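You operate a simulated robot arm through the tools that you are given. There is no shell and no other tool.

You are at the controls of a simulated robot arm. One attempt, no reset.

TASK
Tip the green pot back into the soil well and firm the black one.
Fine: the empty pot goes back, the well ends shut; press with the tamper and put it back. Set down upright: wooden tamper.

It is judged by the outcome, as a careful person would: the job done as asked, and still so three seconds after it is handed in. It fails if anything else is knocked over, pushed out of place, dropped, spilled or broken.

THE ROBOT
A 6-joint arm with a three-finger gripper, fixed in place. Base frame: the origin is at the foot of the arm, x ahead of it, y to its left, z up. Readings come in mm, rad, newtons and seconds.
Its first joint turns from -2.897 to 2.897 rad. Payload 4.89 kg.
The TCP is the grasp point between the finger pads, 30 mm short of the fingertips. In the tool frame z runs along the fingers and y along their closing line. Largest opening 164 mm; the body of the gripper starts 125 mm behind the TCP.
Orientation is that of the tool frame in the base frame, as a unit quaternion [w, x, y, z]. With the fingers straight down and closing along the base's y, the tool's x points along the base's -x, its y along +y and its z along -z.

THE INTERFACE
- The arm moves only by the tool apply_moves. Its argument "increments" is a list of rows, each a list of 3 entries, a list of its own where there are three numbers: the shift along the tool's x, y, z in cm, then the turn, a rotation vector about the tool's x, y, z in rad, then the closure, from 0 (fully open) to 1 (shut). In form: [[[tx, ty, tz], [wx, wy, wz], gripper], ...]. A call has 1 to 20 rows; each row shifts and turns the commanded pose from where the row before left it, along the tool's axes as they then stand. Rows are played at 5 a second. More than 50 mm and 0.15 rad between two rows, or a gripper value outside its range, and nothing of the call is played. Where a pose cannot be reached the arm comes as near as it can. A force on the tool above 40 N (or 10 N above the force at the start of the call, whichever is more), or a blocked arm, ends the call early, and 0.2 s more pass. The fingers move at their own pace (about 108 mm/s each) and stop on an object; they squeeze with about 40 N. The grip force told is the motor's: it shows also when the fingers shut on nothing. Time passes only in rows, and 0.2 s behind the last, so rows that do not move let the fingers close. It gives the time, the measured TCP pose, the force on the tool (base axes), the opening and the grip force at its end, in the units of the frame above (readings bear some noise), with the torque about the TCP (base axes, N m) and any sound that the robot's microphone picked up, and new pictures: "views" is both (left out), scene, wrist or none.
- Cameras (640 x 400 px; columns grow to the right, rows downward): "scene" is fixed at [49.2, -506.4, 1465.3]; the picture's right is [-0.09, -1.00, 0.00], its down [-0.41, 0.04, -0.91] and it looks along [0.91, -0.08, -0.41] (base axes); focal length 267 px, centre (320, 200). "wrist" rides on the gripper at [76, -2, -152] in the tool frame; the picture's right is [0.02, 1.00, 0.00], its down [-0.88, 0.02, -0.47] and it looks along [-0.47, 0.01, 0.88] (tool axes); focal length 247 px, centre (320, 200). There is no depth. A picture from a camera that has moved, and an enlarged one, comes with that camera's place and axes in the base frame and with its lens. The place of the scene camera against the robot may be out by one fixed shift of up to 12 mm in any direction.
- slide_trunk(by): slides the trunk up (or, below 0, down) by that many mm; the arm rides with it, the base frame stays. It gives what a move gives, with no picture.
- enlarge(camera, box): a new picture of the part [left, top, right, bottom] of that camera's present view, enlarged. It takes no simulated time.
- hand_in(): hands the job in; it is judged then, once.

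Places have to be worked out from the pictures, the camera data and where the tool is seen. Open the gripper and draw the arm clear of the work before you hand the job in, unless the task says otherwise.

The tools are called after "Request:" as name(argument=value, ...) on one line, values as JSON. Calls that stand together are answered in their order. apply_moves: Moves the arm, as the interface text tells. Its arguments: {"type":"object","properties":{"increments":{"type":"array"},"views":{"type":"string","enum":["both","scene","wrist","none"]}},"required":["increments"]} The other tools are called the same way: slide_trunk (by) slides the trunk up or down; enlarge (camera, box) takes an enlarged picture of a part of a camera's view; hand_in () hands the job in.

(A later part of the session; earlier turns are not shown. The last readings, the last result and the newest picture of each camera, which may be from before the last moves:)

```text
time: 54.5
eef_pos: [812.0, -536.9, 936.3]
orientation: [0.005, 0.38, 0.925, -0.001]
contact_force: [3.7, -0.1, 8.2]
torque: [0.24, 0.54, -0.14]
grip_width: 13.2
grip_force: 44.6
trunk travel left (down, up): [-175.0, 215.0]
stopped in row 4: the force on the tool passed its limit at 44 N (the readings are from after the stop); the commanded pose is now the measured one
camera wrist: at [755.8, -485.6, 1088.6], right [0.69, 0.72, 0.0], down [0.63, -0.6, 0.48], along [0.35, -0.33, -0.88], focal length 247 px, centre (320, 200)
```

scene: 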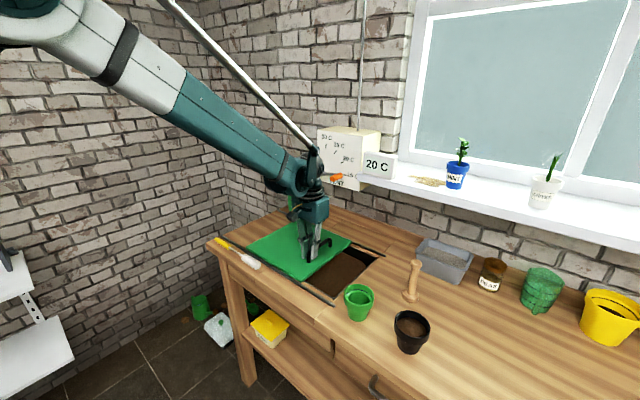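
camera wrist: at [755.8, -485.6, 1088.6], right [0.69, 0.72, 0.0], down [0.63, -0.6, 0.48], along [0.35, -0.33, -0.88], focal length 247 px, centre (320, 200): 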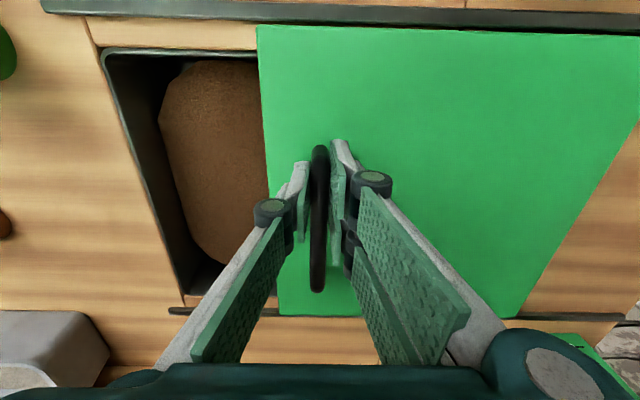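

The force limit tripped from moving too fast; the readings are small again now. I'll continue at half speed.

Request:
apply_moves(increments=[[[0, -0.5, 0], [0, 0, 0], 1], [[0, -1, 0], [0, 0, 0], 1], [[0, -1, 0], [0, 0, 0], 1], [[0, -1, 0], [0, 0, 0], 1], [[0, -1, 0], [0, 0, 0], 1], [[0, -1, 0], [0, 0, 0], 1], [[0, -1, 0], [0, 0, 0], 1], [[0, -1, 0], [0, 0, 0], 1], [[0, -1, 0], [0, 0, 0], 1], [[0, -1, 0], [0, 0, 0], 1], [[0, -1, 0], [0, 0, 0], 1], [[0, -1, 0], [0, 0, 0], 1], [[0, 0, 0], [0, 0, 0], 1]])

```text
time: 57.3
eef_pos: [730.2, -619.0, 936.6]
orientation: [0.005, 0.381, 0.925, -0.002]
contact_force: [-4.4, 4.1, 12.4]
torque: [0.11, -0.09, -0.08]
grip_width: 13.3
grip_force: 45.2
trunk travel left (down, up): [-175.0, 215.0]
camera wrist: at [673.8, -567.6, 1088.5], right [0.69, 0.72, 0.0], down [0.63, -0.6, 0.48], along [0.35, -0.33, -0.88], focal length 247 px, centre (320, 200)
```

scene: 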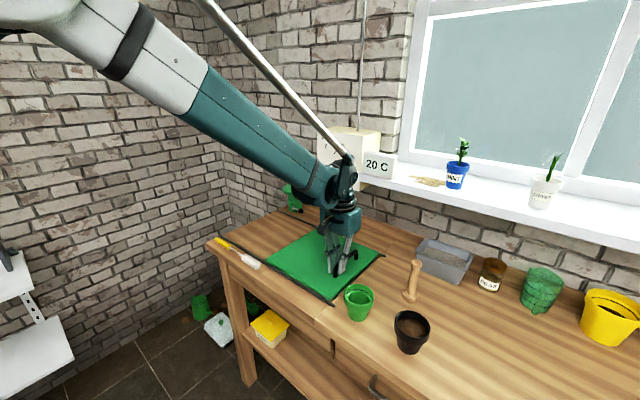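
wrist: 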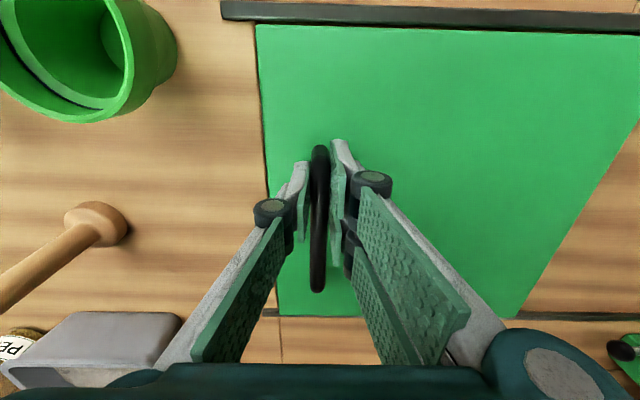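

About 16 mm remain to the original shut position (u=62). I'll finish slowly.

Request:
apply_moves(increments=[[[0, -0.5, 0], [0, 0, 0], 1], [[0, -0.5, 0], [0, 0, 0], 1], [[0, -0.4, 0], [0, 0, 0], 1], [[0, -0.3, 0], [0, 0, 0], 1], [[0, 0, 0], [0, 0, 0], 1], [[0, 0, 0], [0, 0, 0], 1]])

Request:
enlarge(camera="scene", box=[260, 210, 420, 310])

```text
time: 58.7
eef_pos: [717.4, -631.8, 936.9]
orientation: [0.006, 0.381, 0.925, 0.0]
contact_force: [-0.8, 1.6, 19.4]
torque: [0.2, -0.09, -0.11]
grip_width: 13.2
grip_force: 44.9
trunk travel left (down, up): [-175.0, 215.0]
camera wrist: at [661.8, -579.6, 1088.5], right [0.69, 0.72, 0.0], down [0.63, -0.6, 0.48], along [0.35, -0.33, -0.88], focal length 247 px, centre (320, 200)
```

scene: 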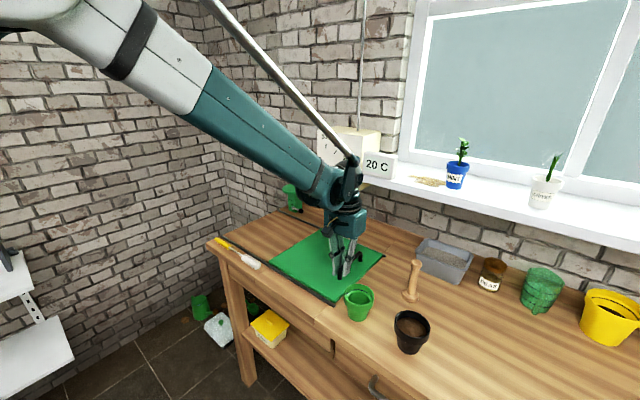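
wrist: 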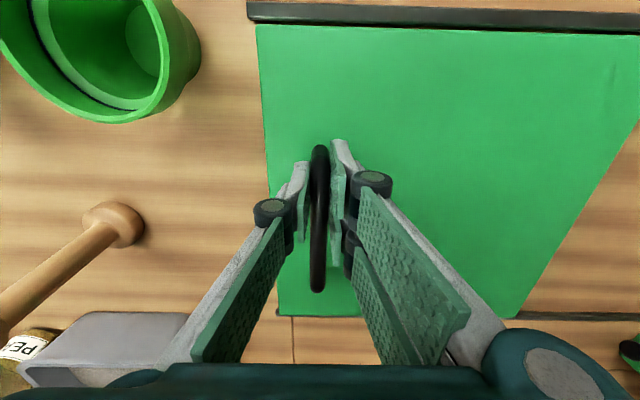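

```text
4.00 times, centred on (340, 260) of scene
camera zoom: at [49.2, -506.4, 1465.3], right [-0.09, -1.0, 0.0], down [-0.41, 0.04, -0.91], along [0.91, -0.08, -0.41], focal length 1070 px, centre (240, -40)
```

zoom: 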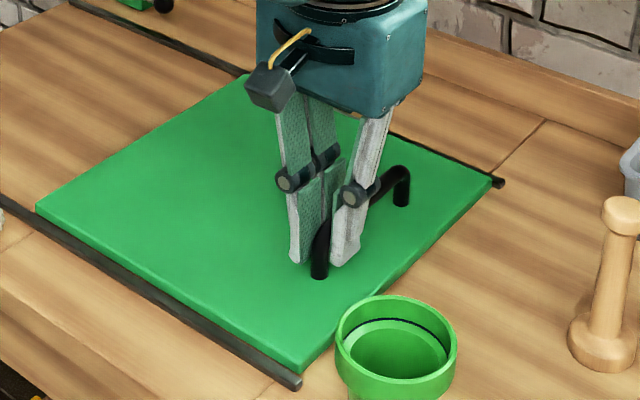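

The lid is at its shut position. I'll release the handle, rise, and compare against the original picture.

Request:
apply_moves(increments=[[[0, 0, 0], [0, 0, 0], 0.8], [[0, 0, 0], [0, 0, 0], 0.6], [[0, 0, 0], [0, 0, 0], 0.6], [[0, 0, -3], [0, 0, 0], 0.6], [[0, 0, -4], [0, 0, 0], 0.6], [[0, 0, -4], [0, 0, 0], 0.6], [[0, 0, -4], [0, 0, 0], 0.6], [[0, 0, 0], [0, 0, 0], 0.6]])

Request:
enlarge(camera="scene", box=[200, 220, 400, 345])

Request:
enlarge(camera="scene", box=[330, 240, 450, 315])

```text
time: 60.5
eef_pos: [715.8, -630.3, 1086.2]
orientation: [0.006, 0.381, 0.924, 0.001]
contact_force: [0.0, -0.7, -0.1]
torque: [-0.05, -0.04, -0.01]
grip_width: 65.3
grip_force: 0.2
trunk travel left (down, up): [-175.0, 215.0]
camera wrist: at [659.1, -577.7, 1238.8], right [0.69, 0.72, 0.0], down [0.63, -0.61, 0.48], along [0.35, -0.33, -0.88], focal length 247 px, centre (320, 200)
```

scene: 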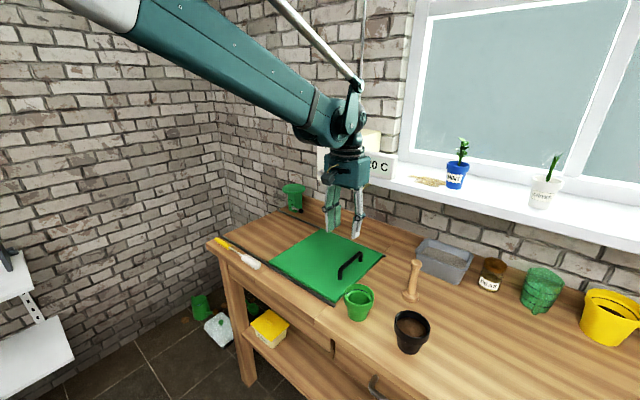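
wrist: 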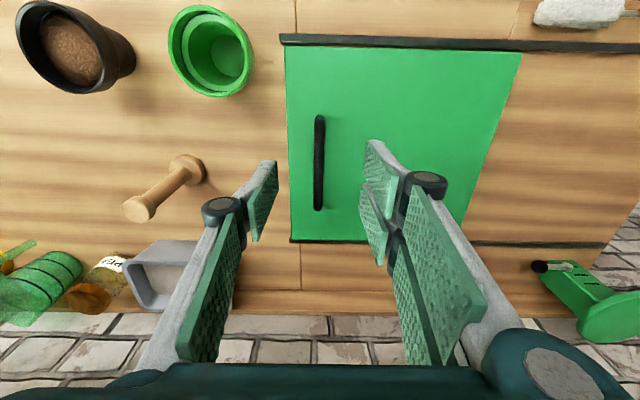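

```text
3.20 times, centred on (300, 282) of scene
camera zoom: at [49.2, -506.4, 1465.3], right [-0.09, -1.0, 0.0], down [-0.41, 0.04, -0.91], along [0.91, -0.08, -0.41], focal length 856 px, centre (384, -64)
```

zoom: 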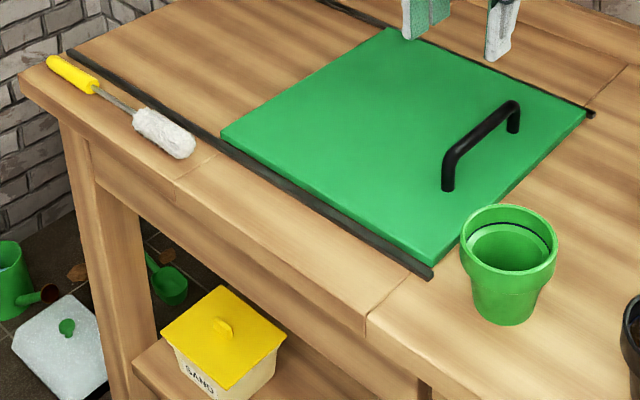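

```text
5.33 times, centred on (390, 278) of scene
camera zoom: at [49.2, -506.4, 1465.3], right [-0.09, -1.0, 0.0], down [-0.41, 0.04, -0.91], along [0.91, -0.08, -0.41], focal length 1426 px, centre (-53, -213)
```

zoom: 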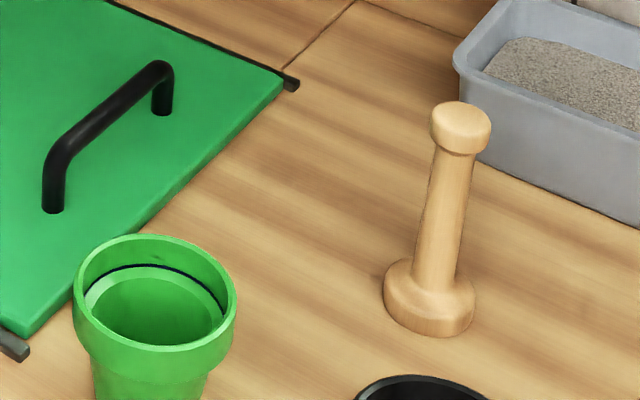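

The lid is back exactly where it started and the green pot matches its original place. Next I'll go and measure the black pot and tamper from above.

Request:
apply_moves(increments=[[[2.17, -3.57, 0], [0, 0, 0], 0.4], [[2.17, -3.57, 0], [0, 0, 0], 0.2], [[2.17, -3.57, 0], [0, 0, 0], 0], [[2.17, -3.57, 0], [0, 0, 0], 0], [[2.17, -3.57, 0], [0, 0, 0], 0], [[2.17, -3.57, 0], [0, 0, 0], 0], [[2.17, -3.57, 0], [0, 0, 0], 0], [[0, 0, 0], [0, 0, 0], 0], [[0, 0, 0], [0, 0, 0], 0]])

Request:
enlarge(camera="wrist", box=[200, 80, 440, 230])

```text
time: 62.5
eef_pos: [433.8, -700.2, 1082.3]
orientation: [0.006, 0.381, 0.925, 0.0]
contact_force: [-1.0, 0.0, 0.8]
torque: [-0.01, -0.09, 0.05]
grip_width: 164.0
grip_force: 0.1
trunk travel left (down, up): [-175.0, 215.0]
camera wrist: at [376.6, -648.7, 1233.7], right [0.69, 0.72, 0.0], down [0.63, -0.61, 0.48], along [0.35, -0.33, -0.88], focal length 247 px, centre (320, 200)
```

scene: 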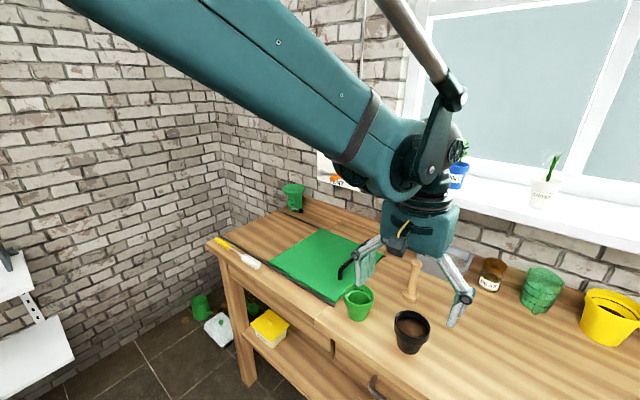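
wrist: 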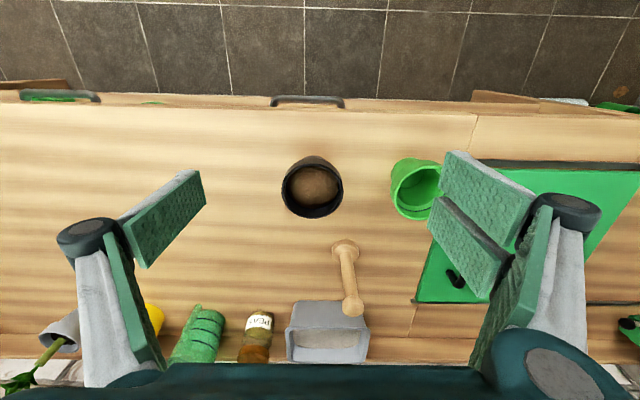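

```text
2.67 times, centred on (320, 155) of wrist
camera zoom: at [376.6, -648.7, 1233.7], right [0.69, 0.72, 0.0], down [0.63, -0.61, 0.48], along [0.35, -0.33, -0.88], focal length 659 px, centre (320, 320)
```

zoom: 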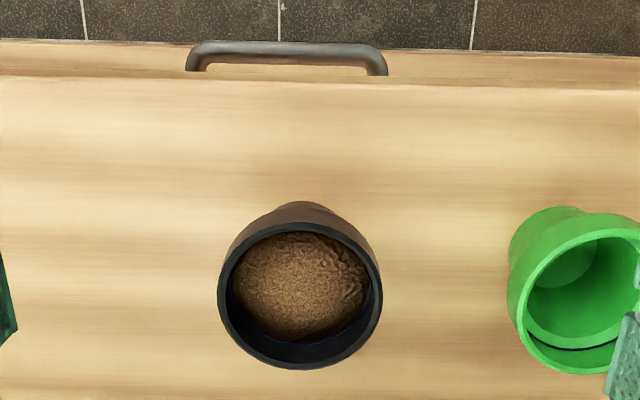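

I'll zoom in to measure the black pot and tamper more precisely, using the green pot (whose place I know from the grip) as a reference.

Request:
enlarge(camera="wrist", box=[260, 130, 468, 260])

Request:
enlarge(camera="wrist", box=[260, 220, 420, 320])

```text
3.08 times, centred on (364, 195) of wrist
camera zoom: at [376.6, -648.7, 1233.7], right [0.69, 0.72, 0.0], down [0.63, -0.61, 0.48], along [0.35, -0.33, -0.88], focal length 760 px, centre (185, 215)
```

zoom: 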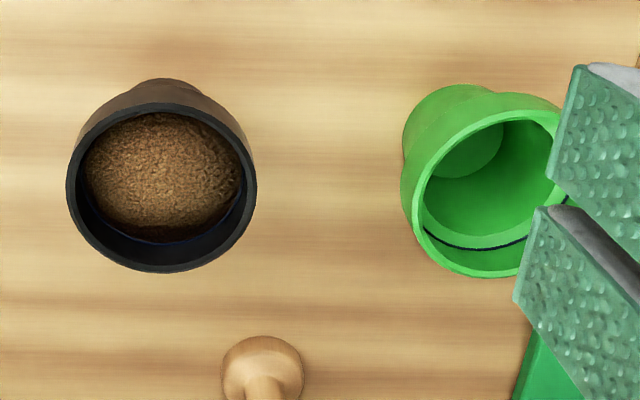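

```text
4.00 times, centred on (340, 270) of wrist
camera zoom: at [376.6, -648.7, 1233.7], right [0.69, 0.72, 0.0], down [0.63, -0.61, 0.48], along [0.35, -0.33, -0.88], focal length 988 px, centre (240, -80)
```

zoom: 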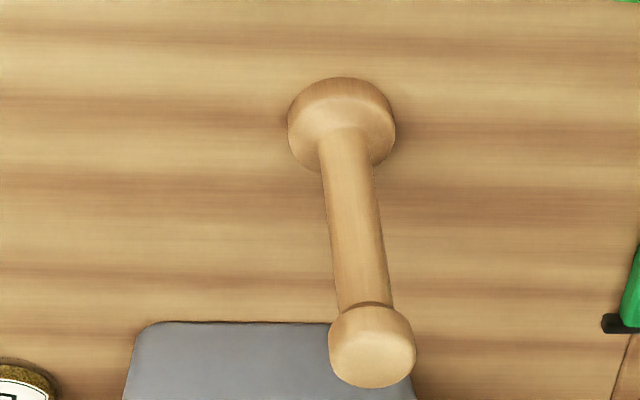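

Estimates: black pot at u≈-195, v≈866 with rim z≈956. Tamper at u≈-138, v≈1009, top z≈1015, shaft about 20 mm thick. I'll tilt the tool about 40° outward for reach and go to a pre-grasp point behind the tamper.

Request:
apply_moves(increments=[[[0, 0, 0], [0, -0.14, 0], 0.3], [[0, 0, 0], [0, -0.14, 0], 0.5], [[0, 0, 0], [0, -0.14, 0], 0.5], [[0, 0, 0], [0, -0.14, 0], 0.5], [[0, 0, 0], [0, -0.14, 0], 0.5], [[-1.99, 1.25, 2.92], [0, 0, 0], 0.5], [[-1.99, 1.25, 2.92], [0, 0, 0], 0.5], [[-1.99, 1.25, 2.92], [0, 0, 0], 0.5], [[-1.99, 1.25, 2.92], [0, 0, 0], 0.5], [[0, 0, 0], [0, 0, 0], 0.5]])

Request:
enlarge(camera="wrist", box=[220, 60, 420, 185])

Request:
enlarge(camera="scene", box=[330, 230, 470, 317])

```text
time: 64.7
eef_pos: [564.7, -762.6, 1047.6]
orientation: [0.322, 0.358, 0.867, -0.131]
contact_force: [0.5, -0.3, -0.1]
torque: [0.02, 0.01, 0.05]
grip_width: 81.8
grip_force: 0.1
trunk travel left (down, up): [-175.0, 215.0]
camera wrist: at [452.2, -653.8, 1112.8], right [0.69, 0.72, -0.01], down [0.27, -0.24, 0.93], along [0.67, -0.65, -0.36], focal length 247 px, centre (320, 200)
```

scene: 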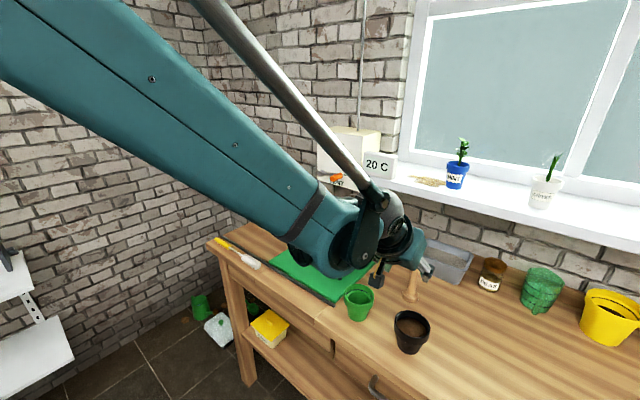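
wrist: 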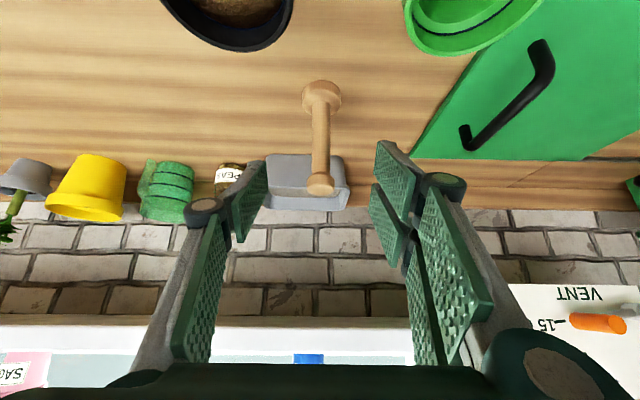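

```text
3.20 times, centred on (320, 122) of wrist
camera zoom: at [452.2, -653.8, 1112.8], right [0.69, 0.72, -0.01], down [0.27, -0.24, 0.93], along [0.67, -0.65, -0.36], focal length 790 px, centre (320, 448)
```

zoom: 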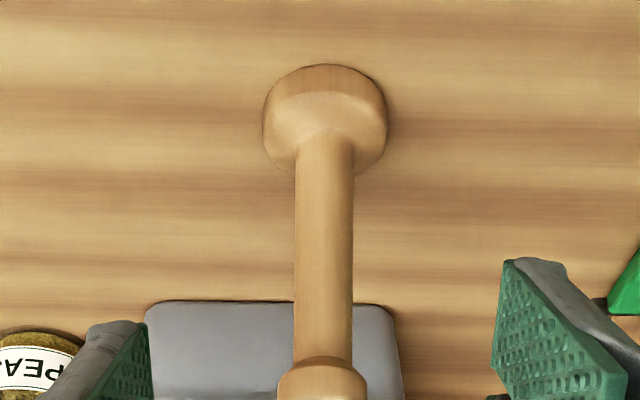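

```text
4.57 times, centred on (400, 274) of scene
camera zoom: at [49.2, -506.4, 1465.3], right [-0.09, -1.0, 0.0], down [-0.41, 0.04, -0.91], along [0.91, -0.08, -0.41], focal length 1222 px, centre (-46, -136)
```

zoom: 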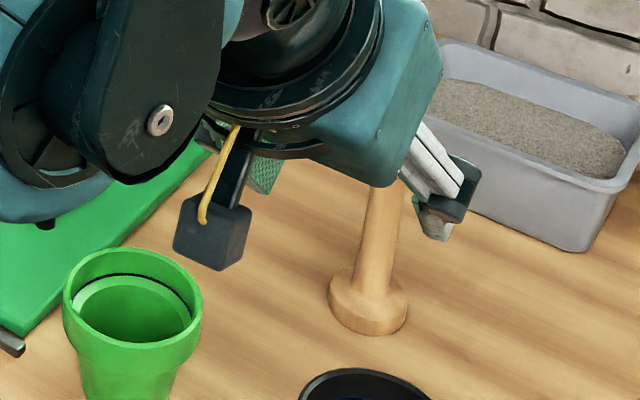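

The tamper is centred between the fingers. I'll advance 115 mm along the tool axis so the pads straddle the mid-shaft.

Request:
apply_moves(increments=[[[0, 0, 3.0], [0, 0, 0], 0.5], [[0, 0, 3.0], [0, 0, 0], 0.5], [[0, 0, 3.0], [0, 0, 0], 0.5], [[0, 0, 2.5], [0, 0, 0], 0.5], [[0, 0, 0], [0, 0, 0], 0.5]])

Request:
enlarge(camera="wrist", box=[220, 100, 420, 225])

Request:
enlarge(camera="scene", box=[330, 230, 470, 317])

```text
time: 65.9
eef_pos: [618.4, -814.4, 959.9]
orientation: [0.323, 0.358, 0.866, -0.132]
contact_force: [-0.4, 0.0, -0.7]
torque: [0.02, -0.02, 0.02]
grip_width: 82.2
grip_force: 0.0
trunk travel left (down, up): [-175.0, 215.0]
camera wrist: at [506.9, -706.5, 1026.1], right [0.69, 0.72, -0.01], down [0.27, -0.24, 0.93], along [0.67, -0.65, -0.36], focal length 247 px, centre (320, 200)
```

scene: 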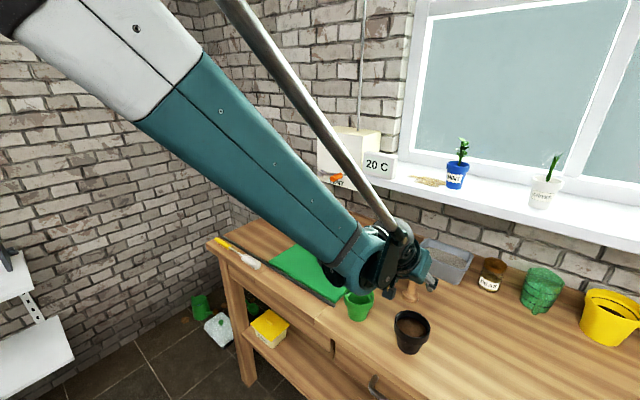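
wrist: 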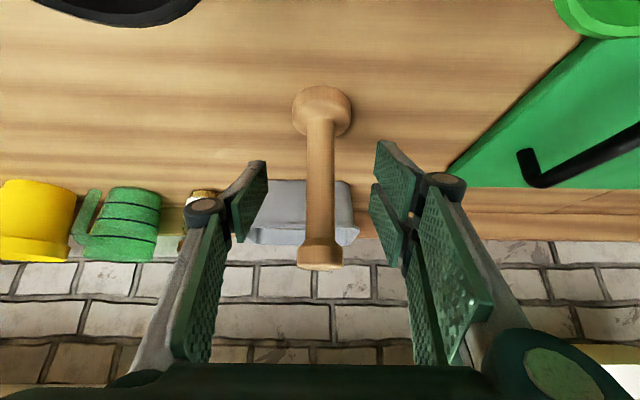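

```text
3.20 times, centred on (320, 162) of wrist
camera zoom: at [506.9, -706.5, 1026.1], right [0.69, 0.72, -0.01], down [0.27, -0.24, 0.93], along [0.67, -0.65, -0.36], focal length 790 px, centre (320, 320)
```

zoom: 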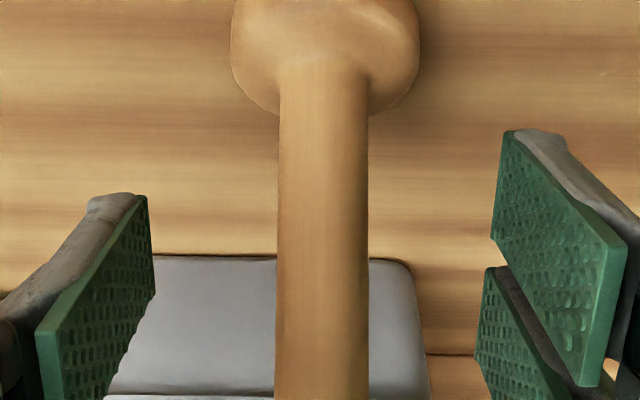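

```text
4.57 times, centred on (400, 274) of scene
camera zoom: at [49.2, -506.4, 1465.3], right [-0.09, -1.0, 0.0], down [-0.41, 0.04, -0.91], along [0.91, -0.08, -0.41], focal length 1222 px, centre (-46, -136)
```

zoom: 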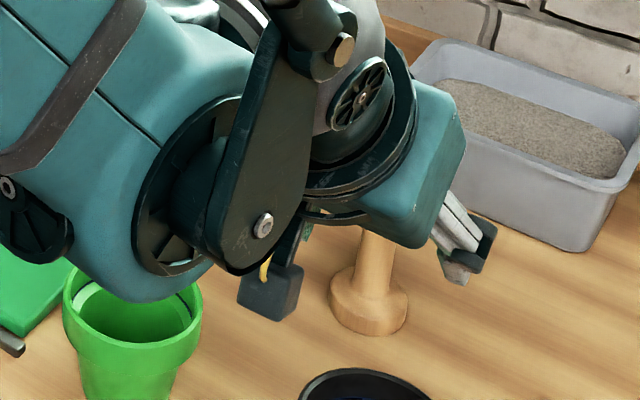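

The shaft is centred at pad depth. I'll close on it.

Request:
apply_moves(increments=[[[0, 0, 0], [0, 0, 0], 0.7], [[0, 0, 0], [0, 0, 0], 0.85], [[0, 0, 0], [0, 0, 0], 1], [[0, 0, 0], [0, 0, 0], 1], [[0, 0, 0], [0, 0, 0], 1]])

Request:
enlarge(camera="wrist", box=[220, 60, 420, 185])

```text
time: 67.1
eef_pos: [618.6, -815.0, 961.0]
orientation: [0.322, 0.357, 0.867, -0.131]
contact_force: [0.2, 0.6, 0.9]
torque: [-0.01, 0.0, -0.01]
grip_width: 21.7
grip_force: 39.8
trunk travel left (down, up): [-175.0, 215.0]
camera wrist: at [506.6, -706.2, 1026.6], right [0.69, 0.72, -0.01], down [0.27, -0.24, 0.93], along [0.67, -0.65, -0.36], focal length 247 px, centre (320, 200)
```

scene: 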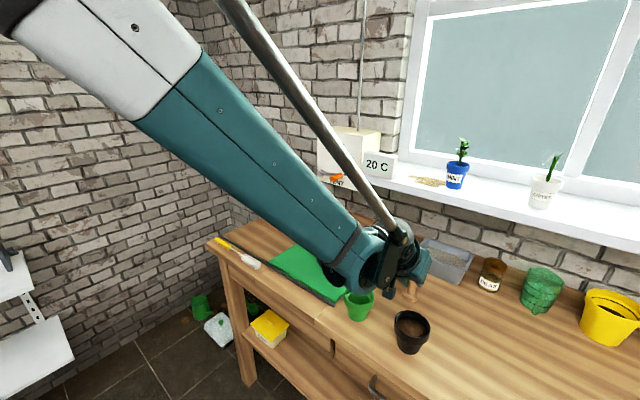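
wrist: 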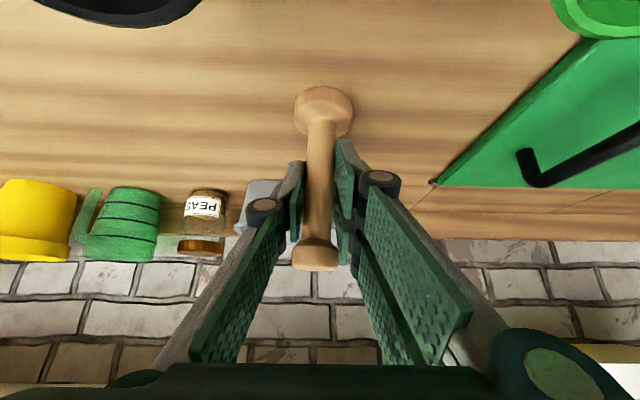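

```text
3.20 times, centred on (320, 122) of wrist
camera zoom: at [506.6, -706.2, 1026.6], right [0.69, 0.72, -0.01], down [0.27, -0.24, 0.93], along [0.67, -0.65, -0.36], focal length 790 px, centre (320, 448)
```

zoom: 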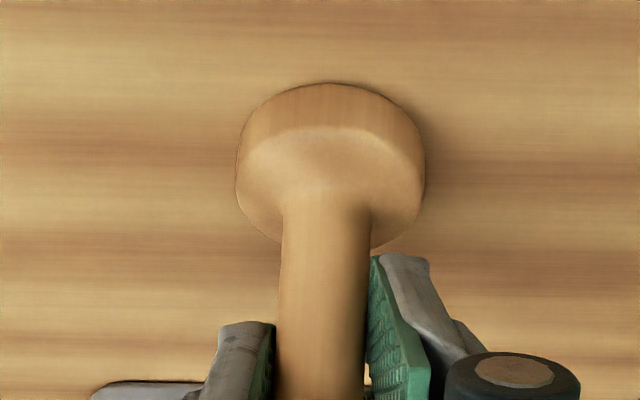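

Gripped (21.7 mm); I'm noting this pose for the return. Now I'll lift straight up 115 mm.

Request:
apply_moves(increments=[[[-0.65, 0, -0.757], [0, 0, 0], 1], [[-1.31, 0, -1.51], [0, 0, 0], 1], [[-1.83, 0, -2.12], [0, 0, 0], 1], [[-1.83, 0, -2.12], [0, 0, 0], 1], [[-1.83, 0, -2.12], [0, 0, 0], 1], [[0, 0, 0], [0, 0, 0], 1], [[0, 0, 0], [0, 0, 0], 1]])

Request:
enlarge(camera="scene", box=[320, 210, 480, 310])

```text
time: 68.7
eef_pos: [618.4, -815.6, 1074.7]
orientation: [0.322, 0.358, 0.867, -0.131]
contact_force: [-0.2, 0.7, -0.1]
torque: [-0.01, -0.01, -0.01]
grip_width: 21.8
grip_force: 39.8
trunk travel left (down, up): [-175.0, 215.0]
camera wrist: at [504.5, -707.6, 1140.2], right [0.69, 0.72, -0.01], down [0.27, -0.24, 0.93], along [0.67, -0.65, -0.36], focal length 247 px, centre (320, 200)
```

scene: 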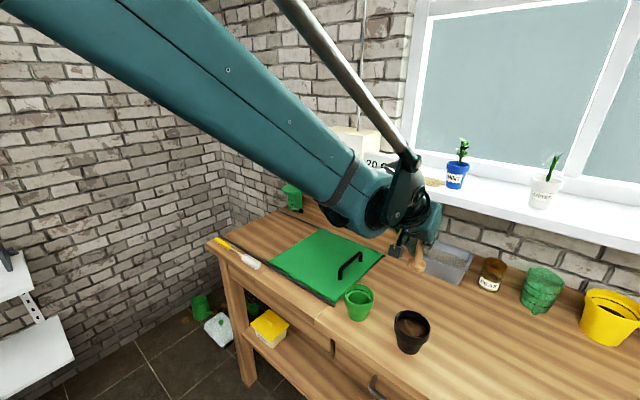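
wrist: 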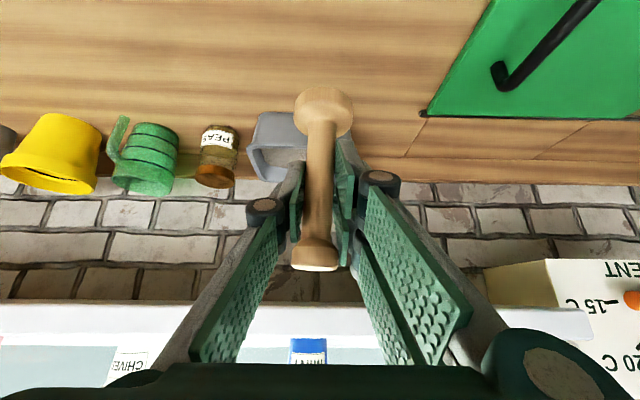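

```text
4.00 times, centred on (400, 260) of scene
camera zoom: at [49.2, -506.4, 1465.3], right [-0.09, -1.0, 0.0], down [-0.41, 0.04, -0.91], along [0.91, -0.08, -0.41], focal length 1070 px, centre (0, -40)
```

zoom: 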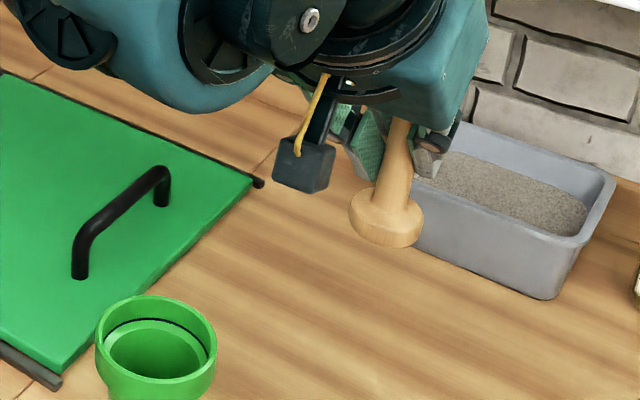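

The tamper is held firmly and upright. I'll carry it over the black pot, bottom about 45 mm above the rim, and check alignment.

Request:
apply_moves(increments=[[[1.4, -0.7, -1.2], [0, 0, 0], 1], [[2.5, -1.2, -2.15], [0, 0, 0], 1], [[2.5, -1.2, -2.15], [0, 0, 0], 1], [[2.5, -1.2, -2.15], [0, 0, 0], 1], [[2.46, -1.3, -2.15], [0, 0, 0], 1], [[0, 0, 0], [0, 0, 0], 1], [[0, 0, 0], [0, 0, 0], 1]])

Request:
enlarge(camera="wrist", box=[220, 0, 420, 125])

Request:
enlarge(camera="scene", box=[340, 260, 480, 360])

```text
time: 70.3
eef_pos: [474.0, -750.5, 1074.2]
orientation: [0.322, 0.358, 0.867, -0.131]
contact_force: [-0.9, -0.2, 0.2]
torque: [-0.01, -0.03, -0.01]
grip_width: 21.5
grip_force: 39.9
trunk travel left (down, up): [-175.0, 215.0]
camera wrist: at [360.9, -642.1, 1139.8], right [0.69, 0.72, -0.01], down [0.27, -0.24, 0.93], along [0.67, -0.65, -0.36], focal length 247 px, centre (320, 200)
```

scene: 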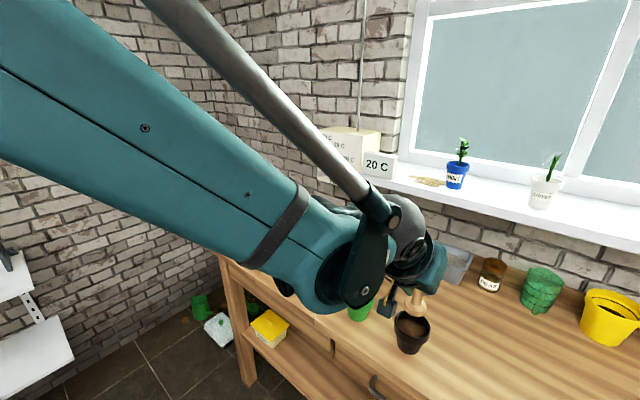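
wrist: 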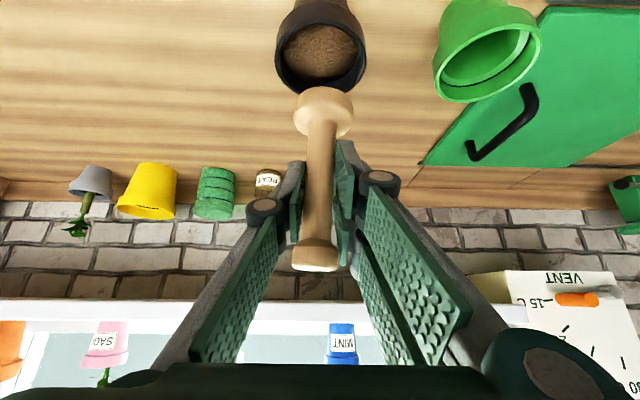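

```text
3.20 times, centred on (320, 62) of wrist
camera zoom: at [360.9, -642.1, 1139.8], right [0.69, 0.72, -0.01], down [0.27, -0.24, 0.93], along [0.67, -0.65, -0.36], focal length 790 px, centre (320, 640)
```

zoom: 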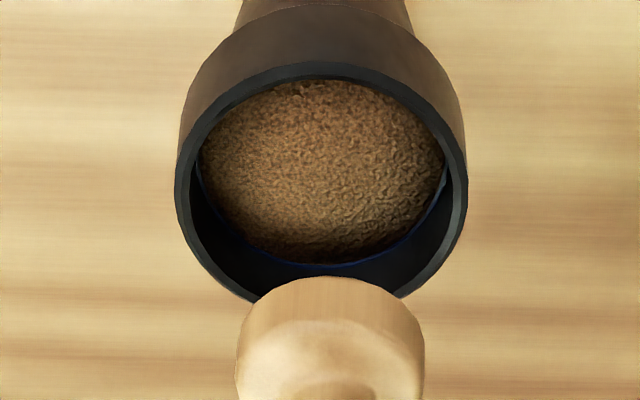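

```text
4.00 times, centred on (410, 310) of scene
camera zoom: at [49.2, -506.4, 1465.3], right [-0.09, -1.0, 0.0], down [-0.41, 0.04, -0.91], along [0.91, -0.08, -0.41], focal length 1070 px, centre (-40, -240)
```

zoom: 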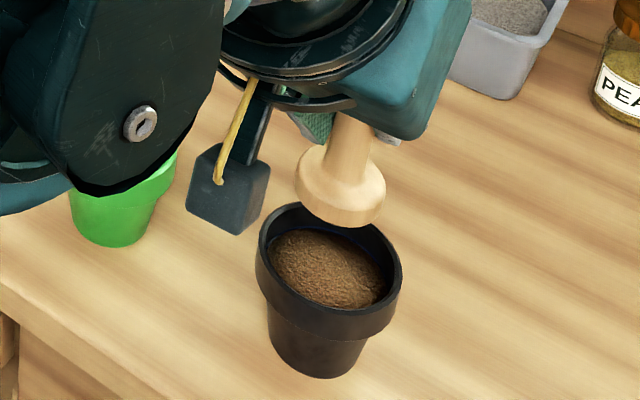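

The disc is nearly over the pot centre: the pot is at u≈-198, v≈865 and the disc at u≈-195.6, v≈869. I'll correct by a few mm and lower toward the soil (surface about z≈940).

Request:
apply_moves(increments=[[[0.3, -0.25, -0.26], [0, 0, 0], 1], [[0.914, 0, 1.06], [0, 0, 0], 1], [[0.914, 0, 1.06], [0, 0, 0], 1], [[0.914, 0, 1.06], [0, 0, 0], 1], [[0, 0, 0], [0, 0, 0], 1]])

Request:
enlarge(camera="wrist", box=[220, 40, 420, 165])

Request:
enlarge(camera="scene", box=[360, 280, 460, 360])

```text
time: 71.5
eef_pos: [470.4, -747.4, 1030.2]
orientation: [0.323, 0.358, 0.866, -0.131]
contact_force: [-0.1, 0.2, -1.0]
torque: [0.05, 0.03, 0.0]
grip_width: 21.7
grip_force: 39.4
trunk travel left (down, up): [-175.0, 215.0]
camera wrist: at [357.5, -639.2, 1096.7], right [0.69, 0.72, -0.01], down [0.27, -0.24, 0.93], along [0.67, -0.65, -0.36], focal length 247 px, centre (320, 200)
```

scene: 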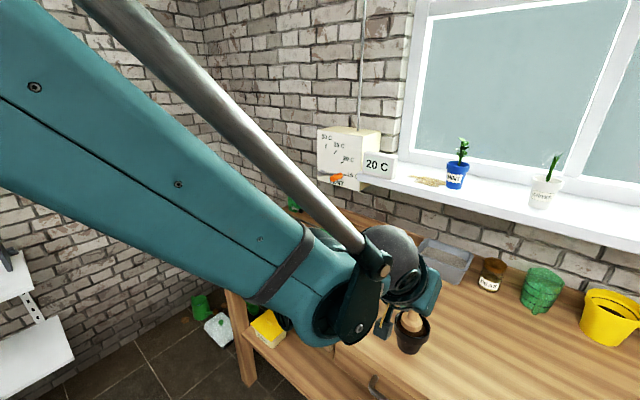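
wrist: 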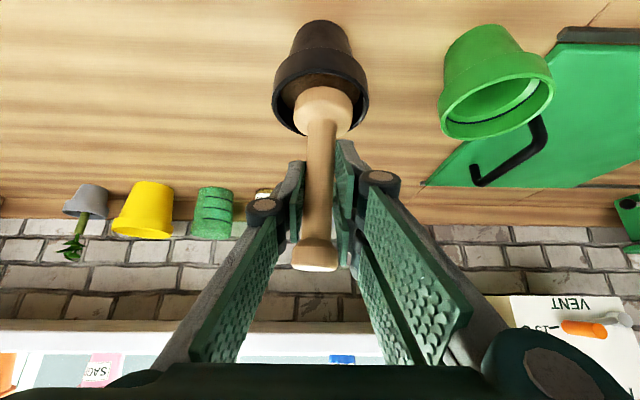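

```text
3.20 times, centred on (320, 102) of wrist
camera zoom: at [357.5, -639.2, 1096.7], right [0.69, 0.72, -0.01], down [0.27, -0.24, 0.93], along [0.67, -0.65, -0.36], focal length 790 px, centre (320, 512)
```

zoom: 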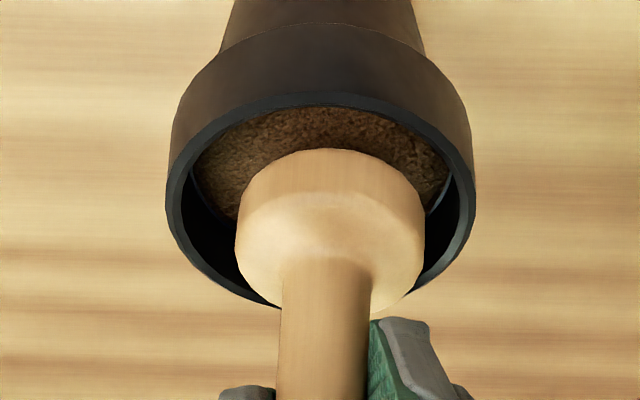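

```text
5.00 times, centred on (410, 320) of scene
camera zoom: at [49.2, -506.4, 1465.3], right [-0.09, -1.0, 0.0], down [-0.41, 0.04, -0.91], along [0.91, -0.08, -0.41], focal length 1337 px, centre (-130, -400)
```

zoom: 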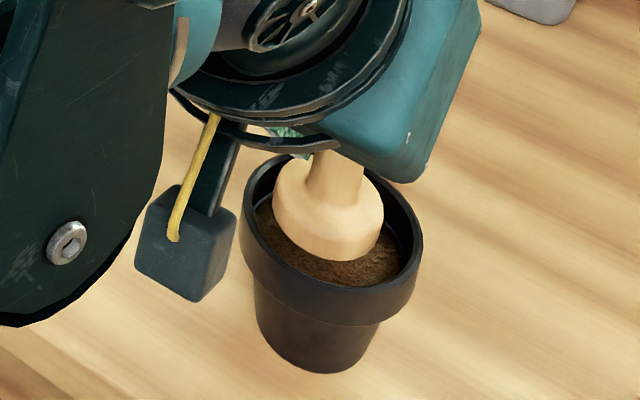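

The disc is inside the rim, with about 2.4 mm left to correct along the bench. I'll nudge it and lower 12 mm to near soil contact.

Request:
apply_moves(increments=[[[0, -0.24, 0], [0, 0, 0], 1], [[0.261, 0, 0.303], [0, 0, 0], 1], [[0.261, 0, 0.303], [0, 0, 0], 1], [[0.261, 0, 0.303], [0, 0, 0], 1], [[0, 0, 0], [0, 0, 0], 1]], views="wrist")

Request:
enlarge(camera="wrist", box=[220, 40, 420, 165])

```text
time: 72.7
eef_pos: [468.4, -750.7, 1019.9]
orientation: [0.321, 0.358, 0.867, -0.131]
contact_force: [0.0, 0.4, -2.2]
torque: [-0.01, 0.02, -0.01]
grip_width: 21.2
grip_force: 39.7
trunk travel left (down, up): [-175.0, 215.0]
camera wrist: at [355.6, -642.1, 1085.8], right [0.69, 0.72, -0.01], down [0.27, -0.24, 0.93], along [0.67, -0.65, -0.36], focal length 247 px, centre (320, 200)
```

wrist: 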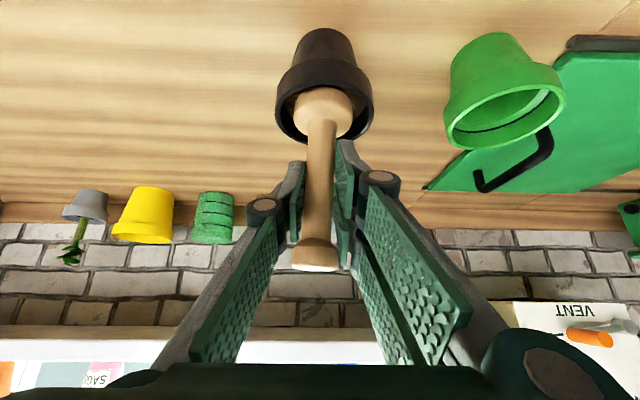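

```text
3.20 times, centred on (320, 102) of wrist
camera zoom: at [355.6, -642.1, 1085.8], right [0.69, 0.72, -0.01], down [0.27, -0.24, 0.93], along [0.67, -0.65, -0.36], focal length 790 px, centre (320, 512)
```

zoom: 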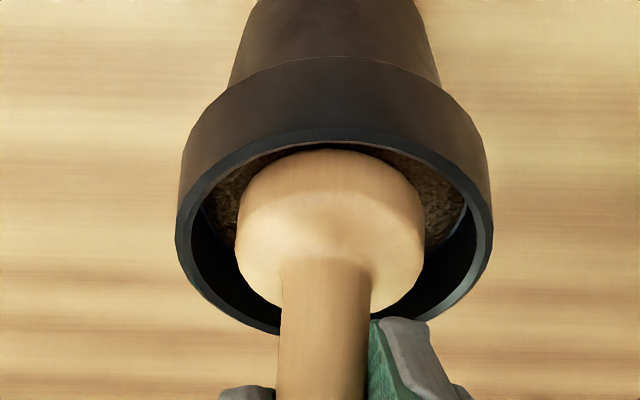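

Well centred. I'll keep lowering in 3 mm steps until the soil pushes back.

Request:
apply_moves(increments=[[[0.196, 0, 0.227], [0, 0, 0], 1], [[0.196, 0, 0.227], [0, 0, 0], 1], [[0, 0, 0], [0, 0, 0], 1]], views="wrist")

```text
time: 73.5
eef_pos: [466.6, -749.5, 1012.8]
orientation: [0.322, 0.358, 0.867, -0.131]
contact_force: [0.3, 0.2, -1.3]
torque: [-0.02, -0.02, -0.02]
grip_width: 21.5
grip_force: 40.3
trunk travel left (down, up): [-175.0, 215.0]
camera wrist: at [354.2, -641.1, 1079.5], right [0.69, 0.72, -0.01], down [0.27, -0.24, 0.93], along [0.67, -0.65, -0.36], focal length 247 px, centre (320, 200)
```

wrist: 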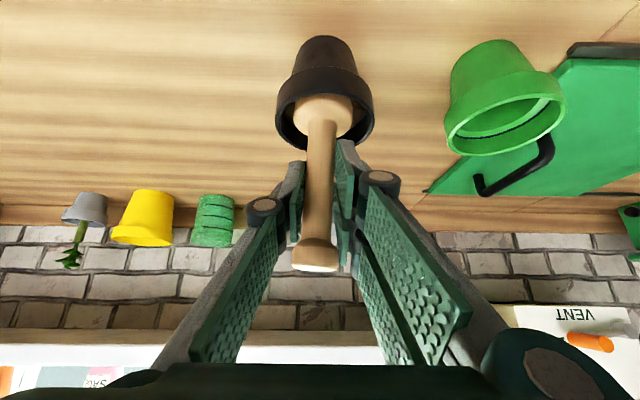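

No contact yet at bottom z≈938. Continuing down, correcting a 2–3 mm drift toward the front.

Request:
apply_moves(increments=[[[0.04, 0, 0.36], [0, 0, 0], 1], [[0.13, 0, 0.15], [0, 0, 0], 1], [[0.13, 0, 0.15], [0, 0, 0], 1], [[0, 0, 0], [0, 0, 0], 1]], views="scene")

Request:
enlarge(camera="scene", box=[360, 280, 460, 360])

Request:
enlarge(camera="wrist", box=[220, 40, 420, 165])

```text
time: 74.5
eef_pos: [469.3, -749.4, 1006.8]
orientation: [0.322, 0.358, 0.867, -0.131]
contact_force: [0.1, -0.1, 1.6]
torque: [0.0, -0.01, 0.04]
grip_width: 21.7
grip_force: 39.8
trunk travel left (down, up): [-175.0, 215.0]
```

scene: 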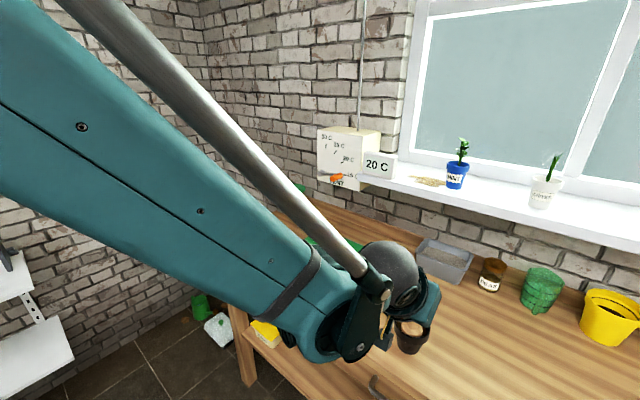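

```text
5.00 times, centred on (410, 320) of scene
camera zoom: at [49.2, -506.4, 1465.3], right [-0.09, -1.0, 0.0], down [-0.41, 0.04, -0.91], along [0.91, -0.08, -0.41], focal length 1337 px, centre (-130, -400)
```

zoom: 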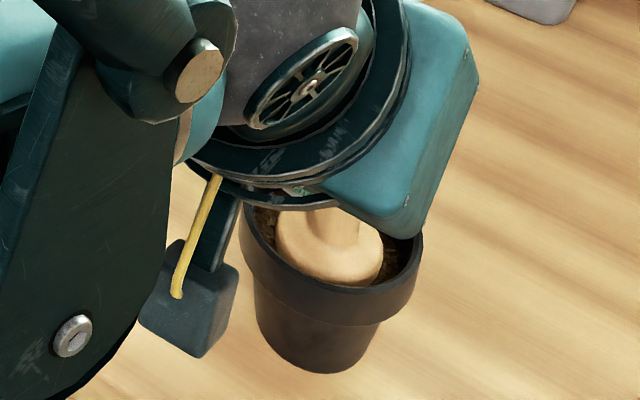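

```text
3.20 times, centred on (320, 102) of wrist
camera zoom: at [355.6, -642.0, 1072.9], right [0.69, 0.72, -0.01], down [0.27, -0.24, 0.93], along [0.67, -0.65, -0.36], focal length 790 px, centre (320, 512)
```

zoom: 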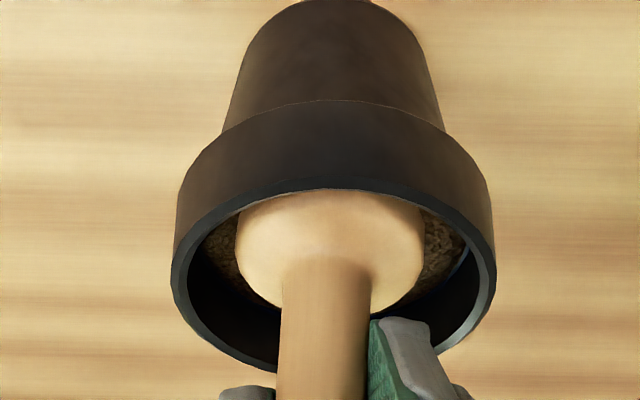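

Just starting to feel something (about +3 N change). I'll continue in 2 mm steps to build pressing force.

Request:
apply_moves(increments=[[[0.12, 0, 0.16], [0, 0, 0], 1], [[0.12, 0, 0.16], [0, 0, 0], 1], [[0, 0, 0], [0, 0, 0], 1]], views="none")

```text
time: 75.3
eef_pos: [469.8, -749.5, 1002.2]
orientation: [0.323, 0.357, 0.867, -0.13]
contact_force: [-1.1, 0.0, 8.7]
torque: [-0.03, -0.04, 0.0]
grip_width: 21.6
grip_force: 40.4
trunk travel left (down, up): [-175.0, 215.0]
```

Contact: 8.7 N. I'll press further to firm the soil and hold.

Request:
apply_moves(increments=[[[0.12, 0, 0.16], [0, 0, 0], 1], [[0.12, 0, 0.16], [0, 0, 0], 1], [[0, 0, 0], [0, 0, 0], 1], [[0, 0, 0], [0, 0, 0], 1]], views="wrist")

Request:
enlarge(camera="wrist", box=[220, 40, 420, 165])

```text
time: 76.3
eef_pos: [468.1, -750.7, 998.7]
orientation: [0.322, 0.358, 0.866, -0.131]
contact_force: [0.6, 0.2, 13.9]
torque: [-0.06, -0.06, 0.0]
grip_width: 21.7
grip_force: 40.4
trunk travel left (down, up): [-175.0, 215.0]
camera wrist: at [355.9, -642.2, 1065.0], right [0.69, 0.72, -0.01], down [0.27, -0.24, 0.93], along [0.67, -0.65, -0.36], focal length 247 px, centre (320, 200)
```

wrist: 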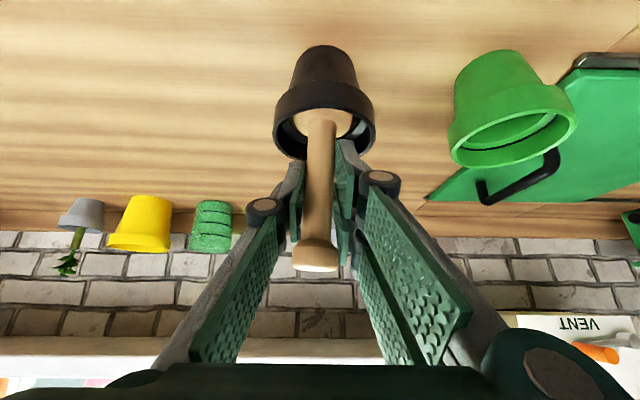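

```text
3.20 times, centred on (320, 102) of wrist
camera zoom: at [355.9, -642.2, 1065.0], right [0.69, 0.72, -0.01], down [0.27, -0.24, 0.93], along [0.67, -0.65, -0.36], focal length 790 px, centre (320, 512)
```

zoom: 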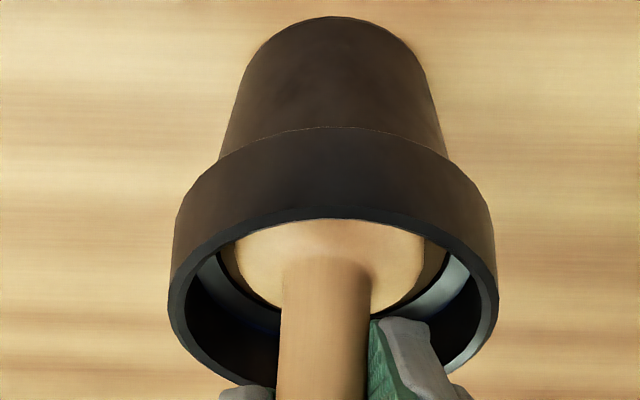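

The soil has visibly sunk under the disc at 14 N. I'll press a little more to about 25 N and hold a second.

Request:
apply_moves(increments=[[[0.12, 0, 0.16], [0, 0, 0], 1], [[0.12, 0, 0.16], [0, 0, 0], 1], [[0, 0, 0], [0, 0, 0], 1], [[0, 0, 0], [0, 0, 0], 1]], views="wrist")

Request:
enlarge(camera="wrist", box=[220, 40, 420, 165])

Request:
enlarge(camera="scene", box=[360, 280, 460, 360])

```text
time: 77.3
eef_pos: [469.5, -750.0, 995.2]
orientation: [0.321, 0.359, 0.866, -0.131]
contact_force: [0.6, 0.3, 19.4]
torque: [-0.06, -0.07, -0.03]
grip_width: 21.5
grip_force: 40.0
trunk travel left (down, up): [-175.0, 215.0]
camera wrist: at [356.4, -642.5, 1060.7], right [0.69, 0.72, -0.01], down [0.27, -0.24, 0.93], along [0.67, -0.65, -0.36], focal length 247 px, centre (320, 200)
```

wrist: 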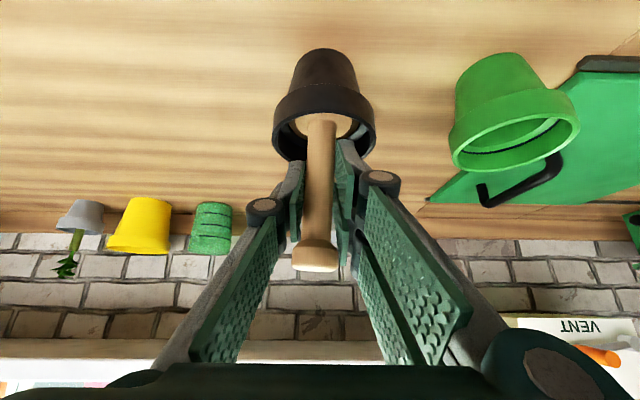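

```text
3.20 times, centred on (320, 102) of wrist
camera zoom: at [356.4, -642.5, 1060.7], right [0.69, 0.72, -0.01], down [0.27, -0.24, 0.93], along [0.67, -0.65, -0.36], focal length 790 px, centre (320, 512)
```

zoom: 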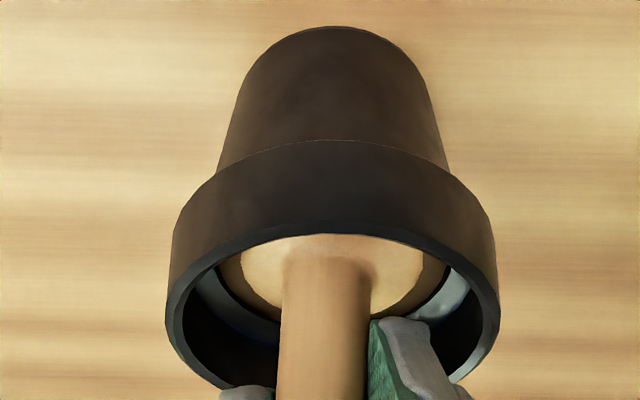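

```text
5.00 times, centred on (410, 320) of scene
camera zoom: at [49.2, -506.4, 1465.3], right [-0.09, -1.0, 0.0], down [-0.41, 0.04, -0.91], along [0.91, -0.08, -0.41], focal length 1337 px, centre (-130, -400)
```

zoom: 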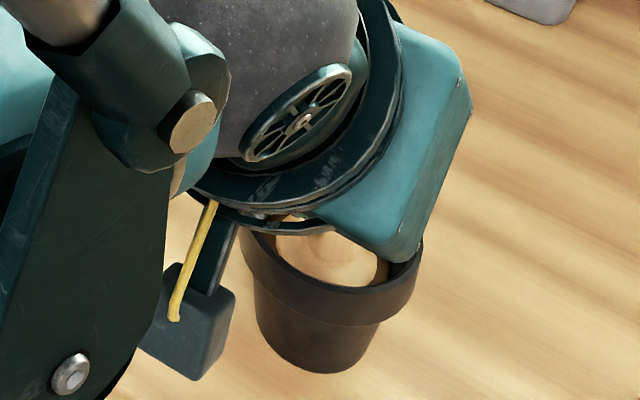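

19 N with only slight slip. One last small press to about 25 N, then hold briefly.

Request:
apply_moves(increments=[[[0.12, 0, 0.16], [0, 0, 0], 1], [[0.12, 0, 0.16], [0, 0, 0], 1], [[0, 0, 0], [0, 0, 0], 1], [[0, 0, 0], [0, 0, 0], 1], [[0, 0, 0], [0, 0, 0], 1], [[0, 0, 0], [0, 0, 0], 1]], views="wrist")

```text
time: 78.7
eef_pos: [470.0, -752.6, 990.3]
orientation: [0.322, 0.358, 0.867, -0.131]
contact_force: [-0.6, 0.0, 21.6]
torque: [-0.11, -0.1, 0.0]
grip_width: 21.6
grip_force: 39.8
trunk travel left (down, up): [-175.0, 215.0]
camera wrist: at [356.3, -643.5, 1056.4], right [0.69, 0.72, -0.01], down [0.27, -0.24, 0.93], along [0.67, -0.65, -0.36], focal length 247 px, centre (320, 200)
```

wrist: 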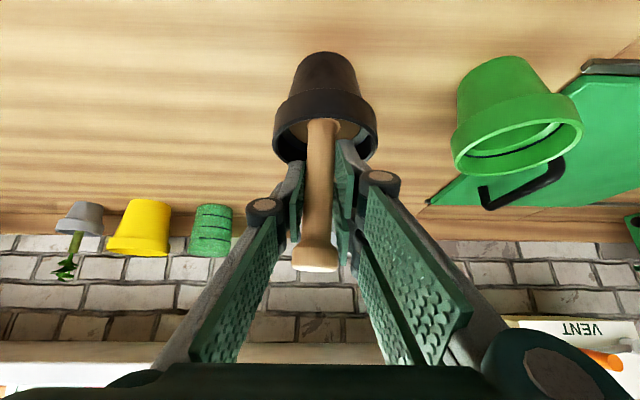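

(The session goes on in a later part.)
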